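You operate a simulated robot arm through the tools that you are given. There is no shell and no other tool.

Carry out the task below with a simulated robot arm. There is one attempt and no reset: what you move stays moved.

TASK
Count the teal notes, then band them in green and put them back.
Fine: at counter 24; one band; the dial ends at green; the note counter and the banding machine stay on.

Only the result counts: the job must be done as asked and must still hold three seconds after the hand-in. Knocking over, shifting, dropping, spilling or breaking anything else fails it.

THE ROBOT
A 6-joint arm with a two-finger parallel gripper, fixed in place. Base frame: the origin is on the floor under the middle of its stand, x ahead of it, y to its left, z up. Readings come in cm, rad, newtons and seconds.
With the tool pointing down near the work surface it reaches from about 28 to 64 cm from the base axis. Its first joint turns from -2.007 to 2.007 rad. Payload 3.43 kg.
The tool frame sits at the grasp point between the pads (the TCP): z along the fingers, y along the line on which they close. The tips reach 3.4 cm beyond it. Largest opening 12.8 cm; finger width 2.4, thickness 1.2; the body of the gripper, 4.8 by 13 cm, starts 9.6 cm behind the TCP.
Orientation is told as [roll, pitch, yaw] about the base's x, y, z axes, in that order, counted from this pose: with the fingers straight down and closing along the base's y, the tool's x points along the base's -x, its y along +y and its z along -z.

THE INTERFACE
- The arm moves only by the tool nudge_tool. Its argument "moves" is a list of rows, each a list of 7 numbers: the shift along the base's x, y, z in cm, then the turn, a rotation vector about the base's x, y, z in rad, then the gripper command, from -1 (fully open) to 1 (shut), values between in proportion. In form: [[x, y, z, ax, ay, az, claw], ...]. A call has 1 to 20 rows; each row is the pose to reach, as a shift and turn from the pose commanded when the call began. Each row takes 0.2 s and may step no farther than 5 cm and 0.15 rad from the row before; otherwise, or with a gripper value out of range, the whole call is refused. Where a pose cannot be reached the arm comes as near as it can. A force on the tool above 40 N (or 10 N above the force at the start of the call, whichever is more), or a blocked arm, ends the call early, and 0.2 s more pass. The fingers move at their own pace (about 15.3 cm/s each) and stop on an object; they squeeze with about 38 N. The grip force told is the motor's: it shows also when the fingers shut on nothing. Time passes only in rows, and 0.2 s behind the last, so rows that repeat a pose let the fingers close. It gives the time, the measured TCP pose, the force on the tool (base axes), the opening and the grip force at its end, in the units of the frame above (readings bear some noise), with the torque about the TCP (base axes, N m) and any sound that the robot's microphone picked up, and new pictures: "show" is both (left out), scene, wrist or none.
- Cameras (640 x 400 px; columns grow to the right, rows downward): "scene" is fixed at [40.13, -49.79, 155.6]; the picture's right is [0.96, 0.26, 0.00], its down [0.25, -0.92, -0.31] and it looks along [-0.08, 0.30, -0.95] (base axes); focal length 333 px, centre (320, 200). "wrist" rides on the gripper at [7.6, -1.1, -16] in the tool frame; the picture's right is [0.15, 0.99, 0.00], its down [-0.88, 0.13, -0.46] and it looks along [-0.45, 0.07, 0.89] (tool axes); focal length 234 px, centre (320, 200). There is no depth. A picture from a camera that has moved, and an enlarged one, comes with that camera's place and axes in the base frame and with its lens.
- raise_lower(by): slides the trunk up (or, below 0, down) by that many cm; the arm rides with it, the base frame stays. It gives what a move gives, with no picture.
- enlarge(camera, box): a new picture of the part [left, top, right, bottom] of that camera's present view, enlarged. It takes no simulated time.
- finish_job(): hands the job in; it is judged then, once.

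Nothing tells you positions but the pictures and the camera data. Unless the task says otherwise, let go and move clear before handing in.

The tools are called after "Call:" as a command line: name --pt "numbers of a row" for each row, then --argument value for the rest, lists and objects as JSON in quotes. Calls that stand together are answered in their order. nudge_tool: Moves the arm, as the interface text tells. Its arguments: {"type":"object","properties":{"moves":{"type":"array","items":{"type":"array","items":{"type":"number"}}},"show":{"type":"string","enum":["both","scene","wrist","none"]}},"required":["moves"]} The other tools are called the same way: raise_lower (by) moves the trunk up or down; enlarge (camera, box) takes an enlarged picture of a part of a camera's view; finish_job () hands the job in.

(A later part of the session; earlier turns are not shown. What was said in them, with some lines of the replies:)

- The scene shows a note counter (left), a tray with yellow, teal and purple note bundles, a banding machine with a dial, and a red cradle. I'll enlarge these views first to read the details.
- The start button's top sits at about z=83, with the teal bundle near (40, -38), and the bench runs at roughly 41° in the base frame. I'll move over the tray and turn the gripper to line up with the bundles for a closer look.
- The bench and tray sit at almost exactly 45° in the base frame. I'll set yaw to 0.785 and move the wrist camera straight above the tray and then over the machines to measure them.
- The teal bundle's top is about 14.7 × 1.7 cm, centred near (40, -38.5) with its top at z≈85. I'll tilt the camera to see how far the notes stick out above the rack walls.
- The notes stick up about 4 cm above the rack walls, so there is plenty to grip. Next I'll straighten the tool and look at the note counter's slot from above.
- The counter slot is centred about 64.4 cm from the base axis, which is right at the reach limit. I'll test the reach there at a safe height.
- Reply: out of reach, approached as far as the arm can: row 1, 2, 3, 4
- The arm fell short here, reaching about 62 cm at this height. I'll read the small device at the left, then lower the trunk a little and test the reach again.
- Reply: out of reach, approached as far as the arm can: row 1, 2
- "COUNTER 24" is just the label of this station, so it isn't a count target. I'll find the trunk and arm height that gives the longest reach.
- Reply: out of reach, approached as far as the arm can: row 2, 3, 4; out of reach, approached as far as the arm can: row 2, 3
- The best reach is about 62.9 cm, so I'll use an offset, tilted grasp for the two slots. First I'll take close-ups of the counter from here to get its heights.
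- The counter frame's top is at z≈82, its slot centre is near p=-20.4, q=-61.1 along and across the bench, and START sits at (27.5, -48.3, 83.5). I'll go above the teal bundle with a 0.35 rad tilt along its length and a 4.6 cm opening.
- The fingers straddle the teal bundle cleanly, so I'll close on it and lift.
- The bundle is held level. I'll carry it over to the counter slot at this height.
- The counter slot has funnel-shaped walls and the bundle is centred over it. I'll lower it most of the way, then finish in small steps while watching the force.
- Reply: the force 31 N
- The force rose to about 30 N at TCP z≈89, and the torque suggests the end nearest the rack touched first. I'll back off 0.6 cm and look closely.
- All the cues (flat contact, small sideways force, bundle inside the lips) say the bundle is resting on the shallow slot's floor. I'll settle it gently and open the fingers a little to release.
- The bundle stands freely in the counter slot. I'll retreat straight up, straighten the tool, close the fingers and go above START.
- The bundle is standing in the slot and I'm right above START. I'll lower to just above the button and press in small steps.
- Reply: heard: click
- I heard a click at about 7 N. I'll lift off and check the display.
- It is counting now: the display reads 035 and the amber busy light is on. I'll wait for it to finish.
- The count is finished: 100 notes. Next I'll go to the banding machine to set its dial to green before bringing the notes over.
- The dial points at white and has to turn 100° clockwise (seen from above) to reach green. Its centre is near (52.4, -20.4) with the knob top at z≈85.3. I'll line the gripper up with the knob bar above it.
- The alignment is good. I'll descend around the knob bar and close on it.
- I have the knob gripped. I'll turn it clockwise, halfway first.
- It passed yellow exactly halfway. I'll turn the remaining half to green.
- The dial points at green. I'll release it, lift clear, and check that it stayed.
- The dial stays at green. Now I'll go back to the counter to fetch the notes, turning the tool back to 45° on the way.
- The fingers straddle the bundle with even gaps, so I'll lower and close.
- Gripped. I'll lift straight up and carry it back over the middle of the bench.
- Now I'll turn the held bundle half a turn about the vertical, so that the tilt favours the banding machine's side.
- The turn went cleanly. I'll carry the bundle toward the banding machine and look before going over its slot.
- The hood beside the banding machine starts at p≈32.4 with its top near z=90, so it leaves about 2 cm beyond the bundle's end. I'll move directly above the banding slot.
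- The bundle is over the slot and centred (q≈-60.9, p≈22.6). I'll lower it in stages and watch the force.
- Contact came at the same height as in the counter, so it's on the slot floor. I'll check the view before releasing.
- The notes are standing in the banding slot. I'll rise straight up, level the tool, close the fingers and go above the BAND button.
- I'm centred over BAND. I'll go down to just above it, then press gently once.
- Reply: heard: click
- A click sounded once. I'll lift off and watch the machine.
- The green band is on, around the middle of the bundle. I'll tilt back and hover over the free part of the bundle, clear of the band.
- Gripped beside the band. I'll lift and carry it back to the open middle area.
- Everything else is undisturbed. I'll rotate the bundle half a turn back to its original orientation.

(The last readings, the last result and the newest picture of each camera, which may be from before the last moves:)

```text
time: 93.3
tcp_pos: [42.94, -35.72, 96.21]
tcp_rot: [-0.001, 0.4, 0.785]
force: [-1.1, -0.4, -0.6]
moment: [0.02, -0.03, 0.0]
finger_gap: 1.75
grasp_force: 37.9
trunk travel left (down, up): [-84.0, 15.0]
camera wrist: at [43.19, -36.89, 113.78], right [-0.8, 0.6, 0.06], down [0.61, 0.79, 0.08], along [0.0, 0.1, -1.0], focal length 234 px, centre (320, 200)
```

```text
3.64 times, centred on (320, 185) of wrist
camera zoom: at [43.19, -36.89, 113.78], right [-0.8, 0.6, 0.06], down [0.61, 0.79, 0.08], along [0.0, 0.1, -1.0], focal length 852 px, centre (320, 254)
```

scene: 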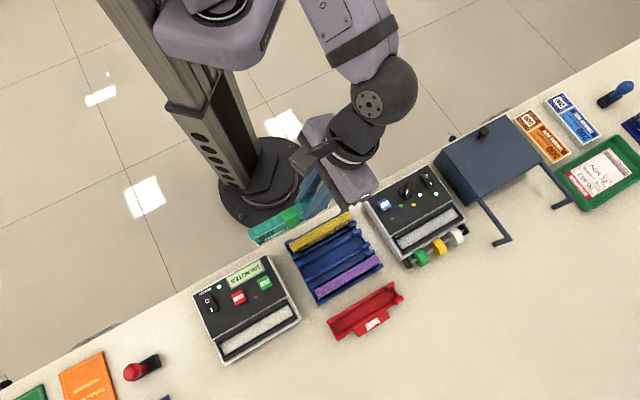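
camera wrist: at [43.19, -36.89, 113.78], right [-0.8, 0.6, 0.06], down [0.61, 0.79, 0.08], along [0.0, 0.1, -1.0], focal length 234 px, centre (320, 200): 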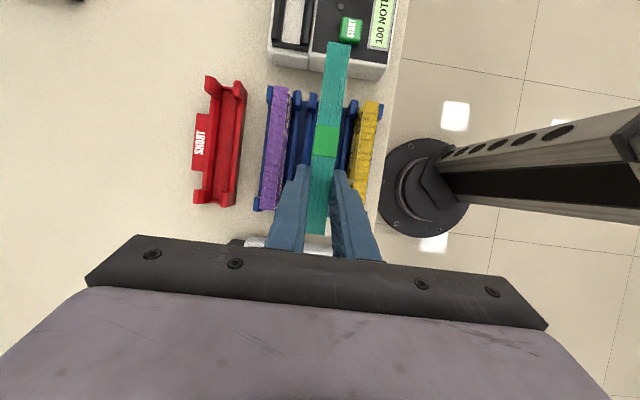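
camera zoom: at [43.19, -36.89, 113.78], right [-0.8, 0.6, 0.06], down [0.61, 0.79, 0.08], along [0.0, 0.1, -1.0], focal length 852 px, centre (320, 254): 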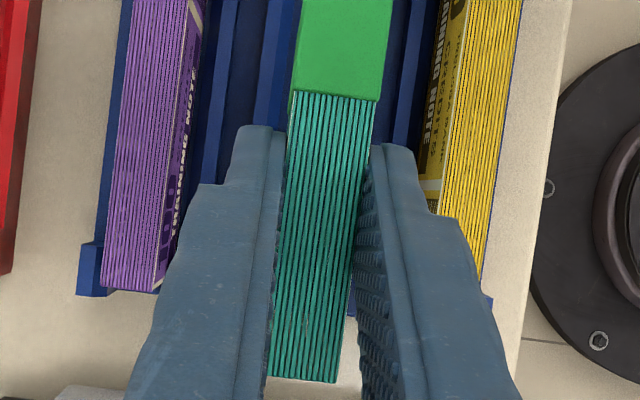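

The bundle is over the empty middle slot and centred across it. I'll shift 0.14 cm along to match the other bundles' ends, lower to just above the rack, and check.

Call:
nudge_tool --pt "-0.1 -0.1 -2 0 0 0 1" --pt "-0.1 -0.1 -4.5 0 0 0 1" --pt "-0.1 -0.1 -4.5 0 0 0 1" --show "wrist"

Call:
enlarge --camera "wrist" --box '[240, 40, 400, 150]'

Call:
enlarge --camera "wrist" --box '[240, 130, 400, 240]'

```text
time: 94.1
tcp_pos: [42.99, -35.66, 91.75]
tcp_rot: [-0.002, 0.398, 0.787]
force: [0.2, 0.3, -1.1]
moment: [0.03, -0.03, 0.03]
finger_gap: 1.74
grasp_force: 37.7
trunk travel left (down, up): [-84.0, 15.0]
camera wrist: at [43.22, -36.98, 109.28], right [-0.8, 0.6, 0.06], down [0.61, 0.79, 0.08], along [0.0, 0.1, -1.0], focal length 234 px, centre (320, 200)
```

wrist: 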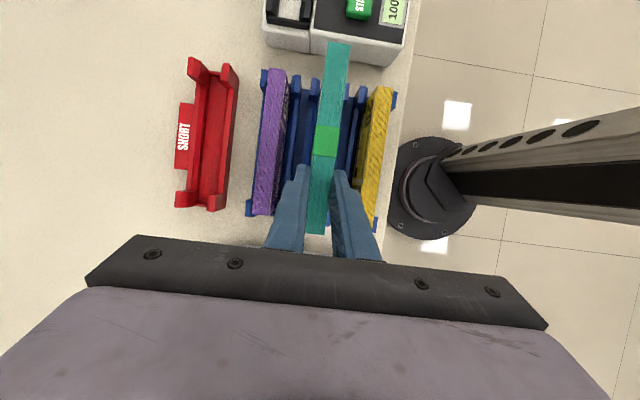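

```text
3.64 times, centred on (320, 95) of wrist
camera zoom: at [43.22, -36.98, 109.28], right [-0.8, 0.6, 0.06], down [0.61, 0.79, 0.08], along [0.0, 0.1, -1.0], focal length 852 px, centre (320, 582)
```

zoom: 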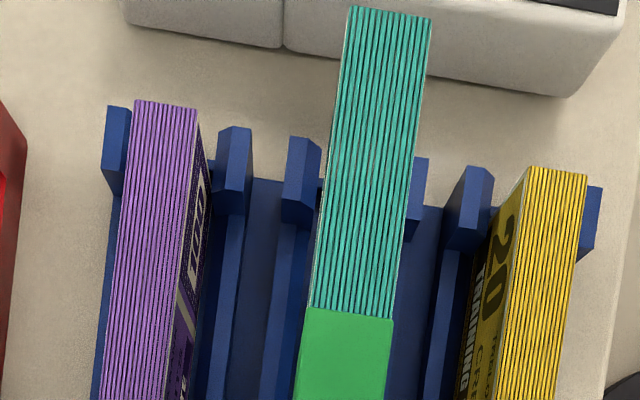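

```text
3.64 times, centred on (320, 185) of wrist
camera zoom: at [43.22, -36.98, 109.28], right [-0.8, 0.6, 0.06], down [0.61, 0.79, 0.08], along [0.0, 0.1, -1.0], focal length 852 px, centre (320, 254)
```

zoom: 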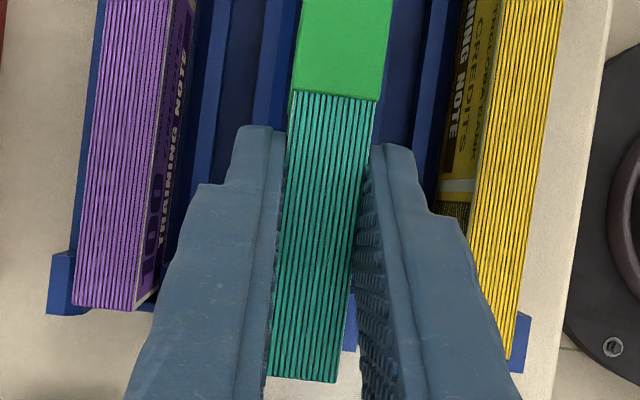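

Call:
nudge_tool --pt "-0.07 0.07 -0.5 0 0 0 1" --pt "-0.07 0.07 -1.5 0 0 0 1" --pt "-0.07 0.07 -2.5 0 0 0 1" --pt "-0.07 0.07 -2.5 0 0 0 1" --show "wrist"

Call:
enlarge --camera "wrist" --box '[240, 40, 400, 150]'

```text
time: 95.1
tcp_pos: [42.7, -35.58, 89.13]
tcp_rot: [0.0, 0.4, 0.787]
force: [-0.1, 0.3, -1.4]
moment: [0.0, -0.05, 0.02]
finger_gap: 1.7
grasp_force: 38.1
trunk travel left (down, up): [-84.0, 15.0]
camera wrist: at [43.04, -36.93, 106.71], right [-0.8, 0.6, 0.06], down [0.61, 0.79, 0.08], along [0.0, 0.1, -1.0], focal length 234 px, centre (320, 200)
```

wrist: 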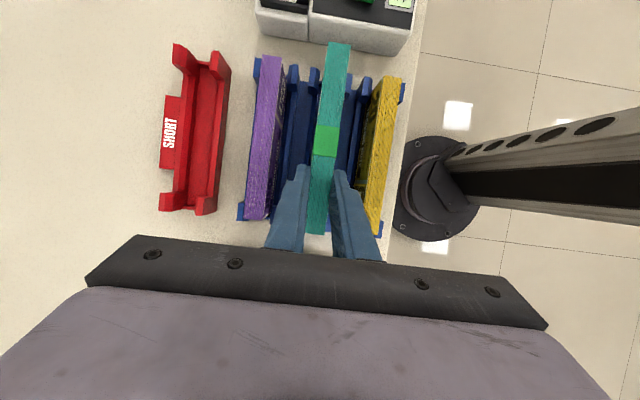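

```text
3.64 times, centred on (320, 95) of wrist
camera zoom: at [43.04, -36.93, 106.71], right [-0.8, 0.6, 0.06], down [0.61, 0.79, 0.08], along [0.0, 0.1, -1.0], focal length 852 px, centre (320, 582)
```

zoom: 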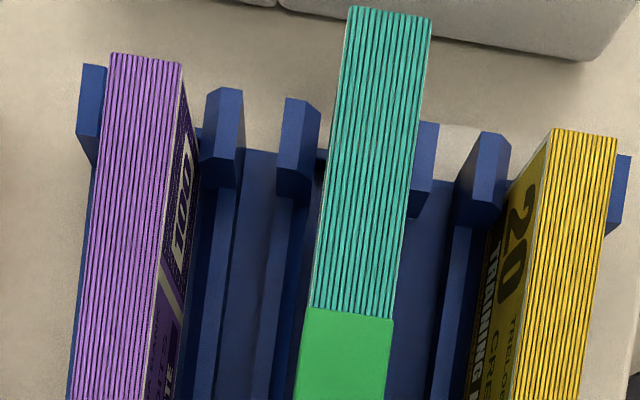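

Call:
nudge_tool --pt "0 0 -1 0 0 0 1" --pt "0 0 -2 0 0 0 1" --pt "0 0 -2.8 0 0 0 1" --pt "0 0 -2.8 0 0 0 1" --show "wrist"

Call:
enlarge --camera "wrist" --box '[230, 40, 410, 260]'

```text
time: 96.1
tcp_pos: [42.79, -35.58, 86.28]
tcp_rot: [0.0, 0.4, 0.786]
force: [-0.6, 0.8, -1.1]
moment: [0.04, -0.07, -0.03]
finger_gap: 1.71
grasp_force: 38.5
trunk travel left (down, up): [-84.0, 15.0]
camera wrist: at [43.12, -36.9, 103.84], right [-0.8, 0.6, 0.06], down [0.61, 0.79, 0.08], along [0.0, 0.1, -1.0], focal length 234 px, centre (320, 200)
```

wrist: 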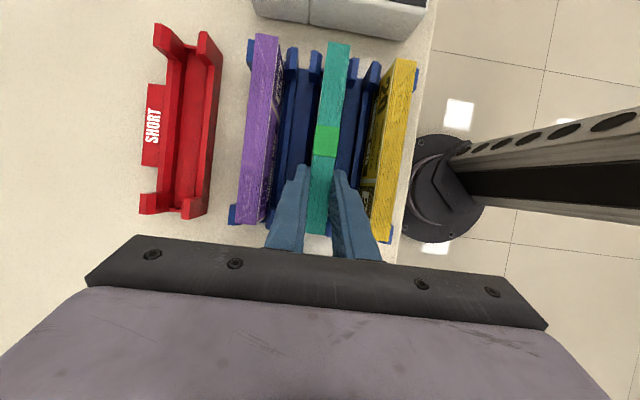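

```text
1.82 times, centred on (320, 150) of wrist
camera zoom: at [43.12, -36.9, 103.84], right [-0.8, 0.6, 0.06], down [0.61, 0.79, 0.08], along [0.0, 0.1, -1.0], focal length 426 px, centre (320, 291)
```

zoom: 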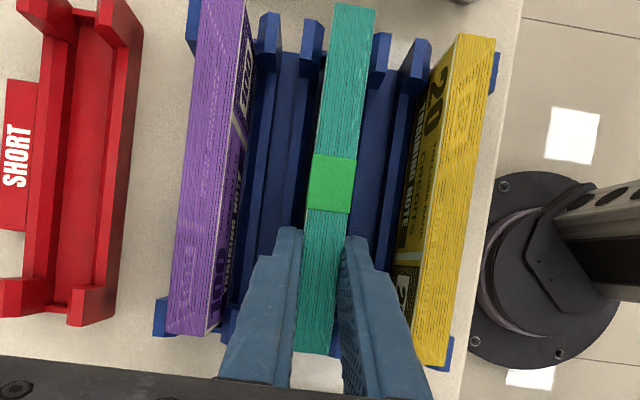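

The bundle is sliding into its slot with no contact forces. I'll do the last half centimetre in small steps.

Call:
nudge_tool --pt "0 0 -0.3 0 0 0 1" --pt "0 0 -0.45 0 0 0 1" --pt "0 0 -0.45 0 0 0 1" --show "none"

```text
time: 96.9
tcp_pos: [42.72, -35.66, 85.83]
tcp_rot: [0.0, 0.4, 0.787]
force: [0.1, -0.2, -1.9]
moment: [0.04, -0.02, -0.02]
finger_gap: 1.72
grasp_force: 38.0
trunk travel left (down, up): [-84.0, 15.0]
```

Call:
nudge_tool --pt "0 0 -0.15 0 0 0 1" --pt "0 0 -0.25 0 0 0 1" --pt "0 0 -0.25 0 0 0 1" --show "none"

```text
time: 97.7
tcp_pos: [42.76, -35.64, 85.63]
tcp_rot: [-0.003, 0.4, 0.784]
force: [0.8, 0.9, 2.6]
moment: [-0.17, 0.21, -0.03]
finger_gap: 1.73
grasp_force: 37.7
trunk travel left (down, up): [-84.0, 15.0]
```

Light contact at the expected height, so it is seated in the rack. I'll settle it and open the fingers.

Call:
nudge_tool --pt "0 0 -0.1 0 0 0 1" --pt "0 0 -0.1 0 0 0 0.7" --pt "0 0 -0.1 0 0 0 0.6" --pt "0 0 -0.1 0 0 0 0.5" --pt "0 0 -0.1 0 0 0 0.45" --pt "0 0 -0.1 0 0 0 0.45" --show "wrist"

Call:
enlarge --camera "wrist" --box '[230, 40, 410, 260]'

```text
time: 99.1
tcp_pos: [42.77, -35.63, 85.6]
tcp_rot: [0.0, 0.399, 0.785]
force: [-0.7, -0.7, 0.0]
moment: [0.0, 0.02, -0.01]
finger_gap: 3.52
grasp_force: 0.1
trunk travel left (down, up): [-84.0, 15.0]
camera wrist: at [43.05, -36.94, 103.13], right [-0.8, 0.6, 0.06], down [0.61, 0.79, 0.08], along [0.0, 0.1, -1.0], focal length 234 px, centre (320, 200)
```

wrist: 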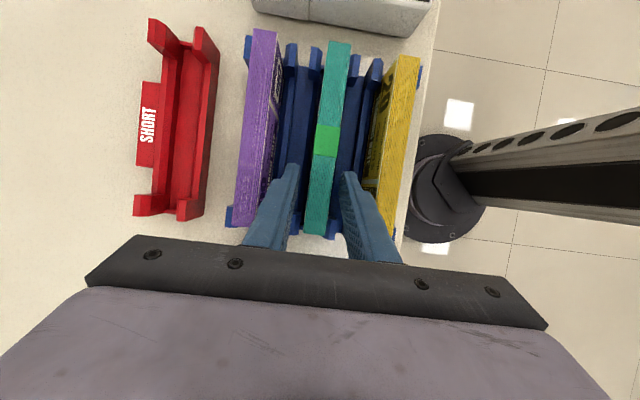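

```text
1.82 times, centred on (320, 150) of wrist
camera zoom: at [43.05, -36.94, 103.13], right [-0.8, 0.6, 0.06], down [0.61, 0.79, 0.08], along [0.0, 0.1, -1.0], focal length 426 px, centre (320, 291)
```

zoom: 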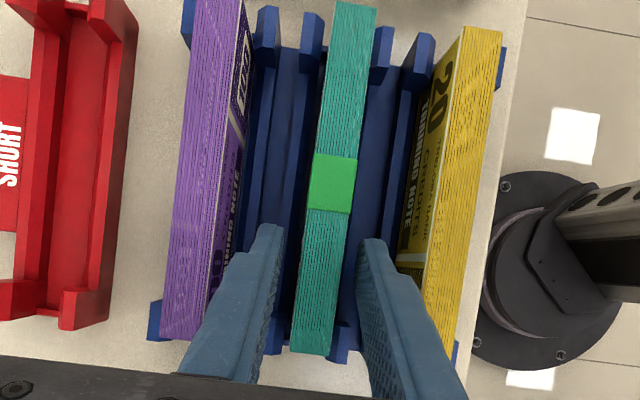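

Released cleanly. I'll rise straight up and move clear, then inspect everything.

Call:
nudge_tool --pt "0 0 1 0 0 0 0.45" --pt "0 0 3 0 0 0 0.45" --pt "0 0 6 0 0 0 0.45" --pt "0 0 10 0 0 0 0.45" --pt "0 0 14 0 0 0 0.45" --pt "-2 2 17 0.07 -0.07 0 0.45" --pt "-5 5 20 0.14 -0.14 0 0.45" --pt "-8 8 20 0.21 -0.21 0 0.45" --pt "-11 11 20 0.283 -0.283 0 0.45" --pt "-12 12 20 0.283 -0.283 0 0.45" --show "both"

Call:
enlarge --camera "scene" --box '[180, 190, 420, 370]'

Call:
enlarge --camera "scene" --box '[340, 120, 540, 280]'

Call:
enlarge --camera "wrist" --box '[60, 0, 330, 240]'

```text
refused: row 7 steps farther than a row can; nothing moved
```

```text
2.22 times, centred on (300, 280) of scene
camera zoom: at [40.13, -49.79, 155.6], right [0.96, 0.26, 0.0], down [0.25, -0.92, -0.31], along [-0.08, 0.3, -0.95], focal length 740 px, centre (364, 22)
```

zoom: 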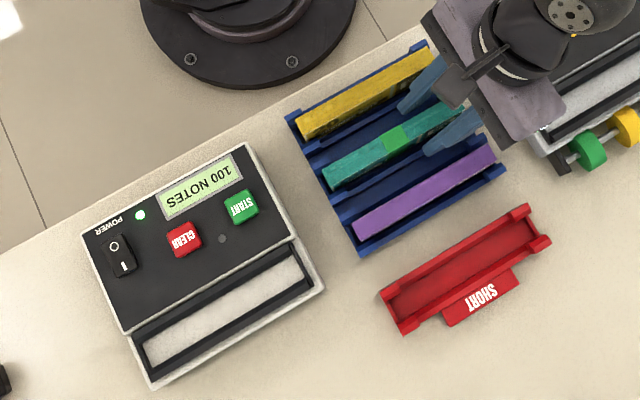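

```text
2.50 times, centred on (440, 200) of scene
camera zoom: at [40.13, -49.79, 155.6], right [0.96, 0.26, 0.0], down [0.25, -0.92, -0.31], along [-0.08, 0.3, -0.95], focal length 832 px, centre (20, 200)
```

zoom: 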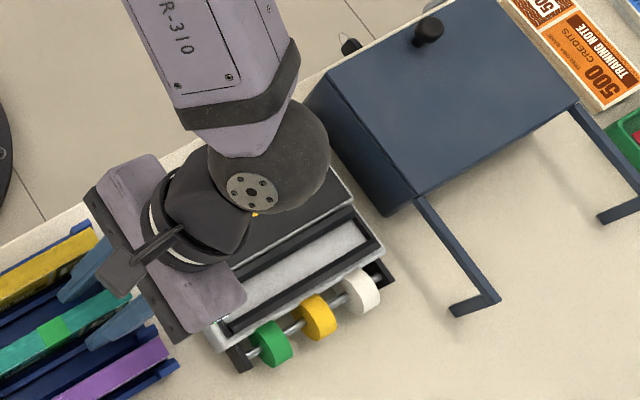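

```text
1.67 times, centred on (195, 120) of wrist
camera zoom: at [43.05, -36.94, 103.13], right [-0.8, 0.6, 0.06], down [0.61, 0.79, 0.08], along [0.0, 0.1, -1.0], focal length 390 px, centre (528, 333)
```

zoom: 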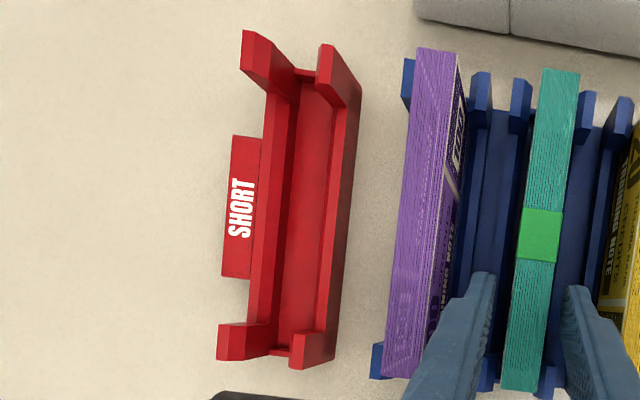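

The move was refused because one row's step was too long, and nothing moved. I'll redo the retreat with shorter steps.

Call:
nudge_tool --pt "0 0 1 0 0 0 0.45" --pt "0 0 3 0 0 0 0.45" --pt "0 0 6 0 0 0 0.45" --pt "0 0 9.5 0 0 0 0.45" --pt "0 0 13 0 0 0 0.45" --pt "-1.5 1.5 16 0.07 -0.07 0 0.45" --pt "-3.5 3.5 18 0.14 -0.14 0 0.45" --pt "-6 6 18 0.21 -0.21 0 0.45" --pt "-9 9 18 0.283 -0.283 0 0.45" --pt "-12 12 18 0.283 -0.283 0 0.45" --pt "-12 12 18 0.283 -0.283 0 0.45" --show "both"

Call:
enlarge --camera "scene" --box '[180, 190, 420, 370]'

Call:
enlarge --camera "scene" --box '[340, 120, 540, 280]'

```text
time: 101.5
tcp_pos: [30.8, -23.57, 103.67]
tcp_rot: [0.0, -0.001, 0.787]
force: [-0.8, -0.2, -0.1]
moment: [-0.03, 0.05, 0.03]
finger_gap: 3.51
grasp_force: 0.1
trunk travel left (down, up): [-84.0, 15.0]
camera wrist: at [26.26, -29.73, 119.6], right [-0.8, 0.6, 0.0], down [0.53, 0.72, 0.46], along [0.27, 0.37, -0.89], focal length 234 px, centre (320, 200)
```

scene: 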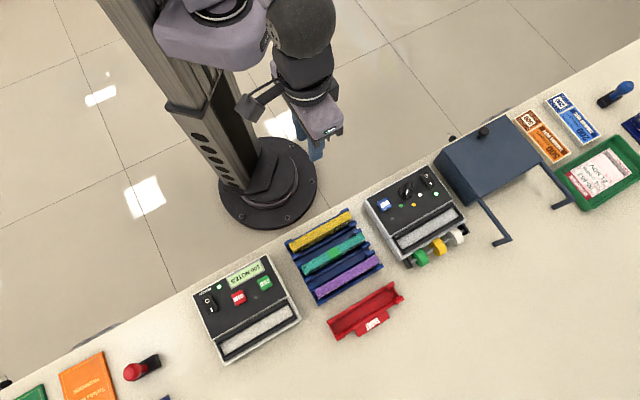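
wrist: 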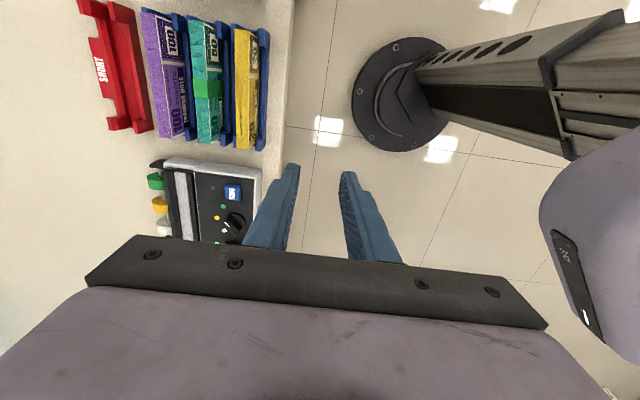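

```text
2.22 times, centred on (300, 280) of scene
camera zoom: at [40.13, -49.79, 155.6], right [0.96, 0.26, 0.0], down [0.25, -0.92, -0.31], along [-0.08, 0.3, -0.95], focal length 740 px, centre (364, 22)
```

zoom: 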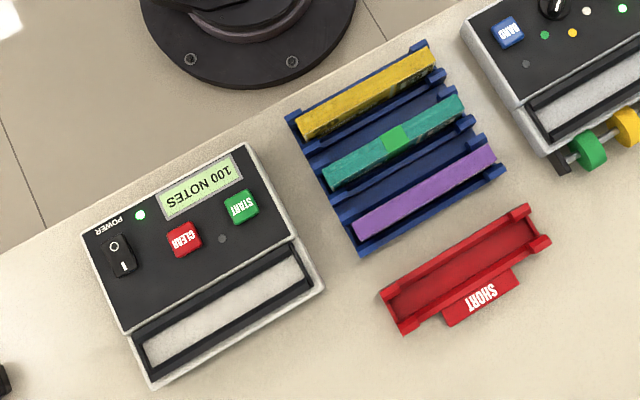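

```text
2.50 times, centred on (440, 200) of scene
camera zoom: at [40.13, -49.79, 155.6], right [0.96, 0.26, 0.0], down [0.25, -0.92, -0.31], along [-0.08, 0.3, -0.95], focal length 832 px, centre (20, 200)
```

zoom: 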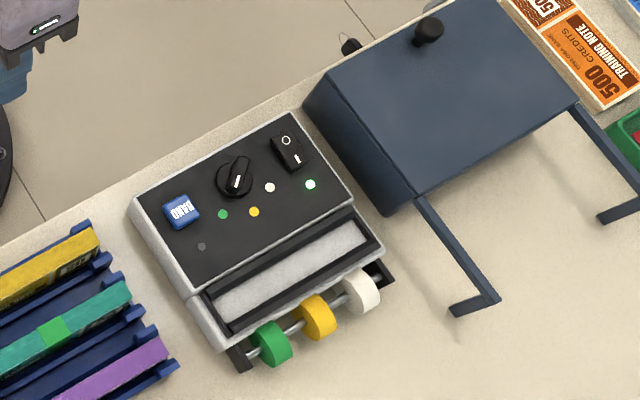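

The banded bundle is back in its slot, the counter shows 100, and both power lights are on. One last close-up of the dial before handing in.

Call:
enlarge --camera "scene" --box '[380, 170, 450, 220]'

Call:
enlarge --camera "wrist" --box '[130, 0, 290, 250]'

```text
8.00 times, centred on (415, 195) of scene
camera zoom: at [40.13, -49.79, 155.6], right [0.96, 0.26, 0.0], down [0.25, -0.92, -0.31], along [-0.08, 0.3, -0.95], focal length 2663 px, centre (-440, 240)
```

zoom: 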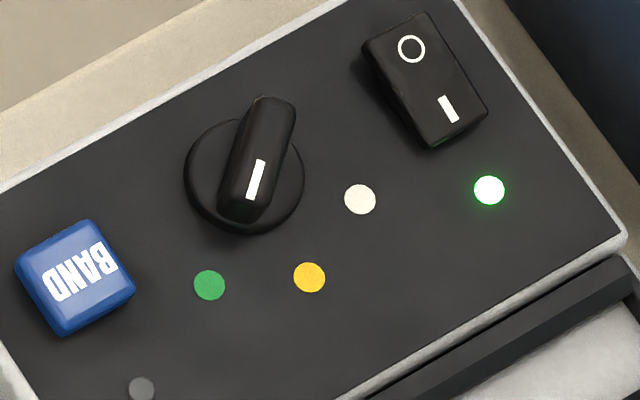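

```text
1.60 times, centred on (210, 125) of wrist
camera zoom: at [26.26, -29.73, 119.6], right [-0.8, 0.6, 0.0], down [0.53, 0.72, 0.46], along [0.27, 0.37, -0.89], focal length 375 px, centre (496, 320)
```

zoom: 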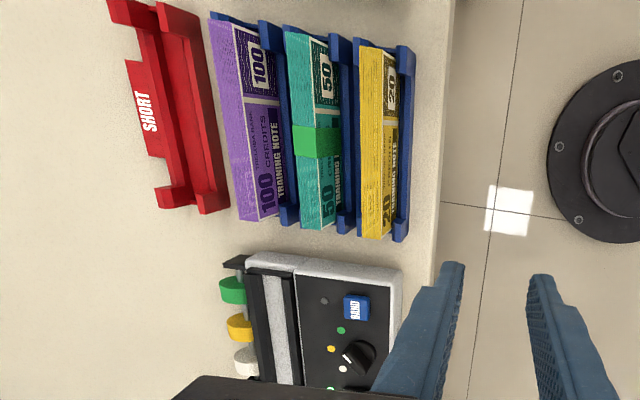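

Call:
enlarge --camera "wrist" --box '[190, 170, 270, 250]'

```text
5.00 times, centred on (230, 210) of wrist
camera zoom: at [26.26, -29.73, 119.6], right [-0.8, 0.6, 0.0], down [0.53, 0.72, 0.46], along [0.27, 0.37, -0.89], focal length 1171 px, centre (770, 150)
```

zoom: 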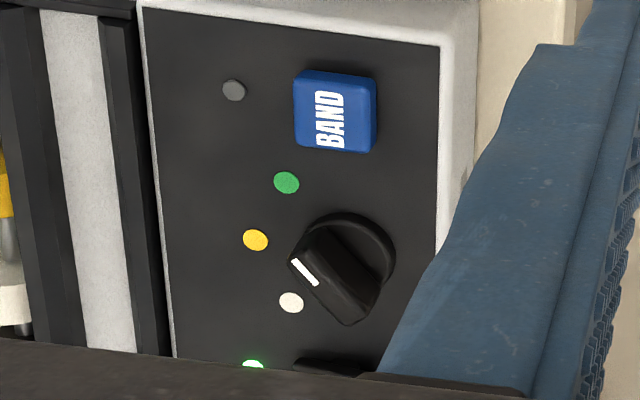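

The work on the teal notes is finished and I'm handing the job in. They were counted once, at 100, and carry one green band. The bundle is back in its rack slot.

The dial points at green, and both machines are still on. The arm is clear of the bench.

Call:
finish_job

```text
The job is handed in.
```

I counted the teal notes once (the display reads 100), put one green band around them, and returned them to their original slot in the rack. The job is handed in; I haven't seen a verdict.

- **Dial:** it points at green, checked in close-ups from two cameras.
- **Power:** the note counter and the banding machine are both still on.
- **"At counter 24":** I took this as the workstation's name, because the ticket caller on the bench is labelled "COUNTER 24". I did not treat it as a target count of 24.
- **Surroundings:** in the final pictures nothing else on the bench looks moved, and the arm is clear of it.
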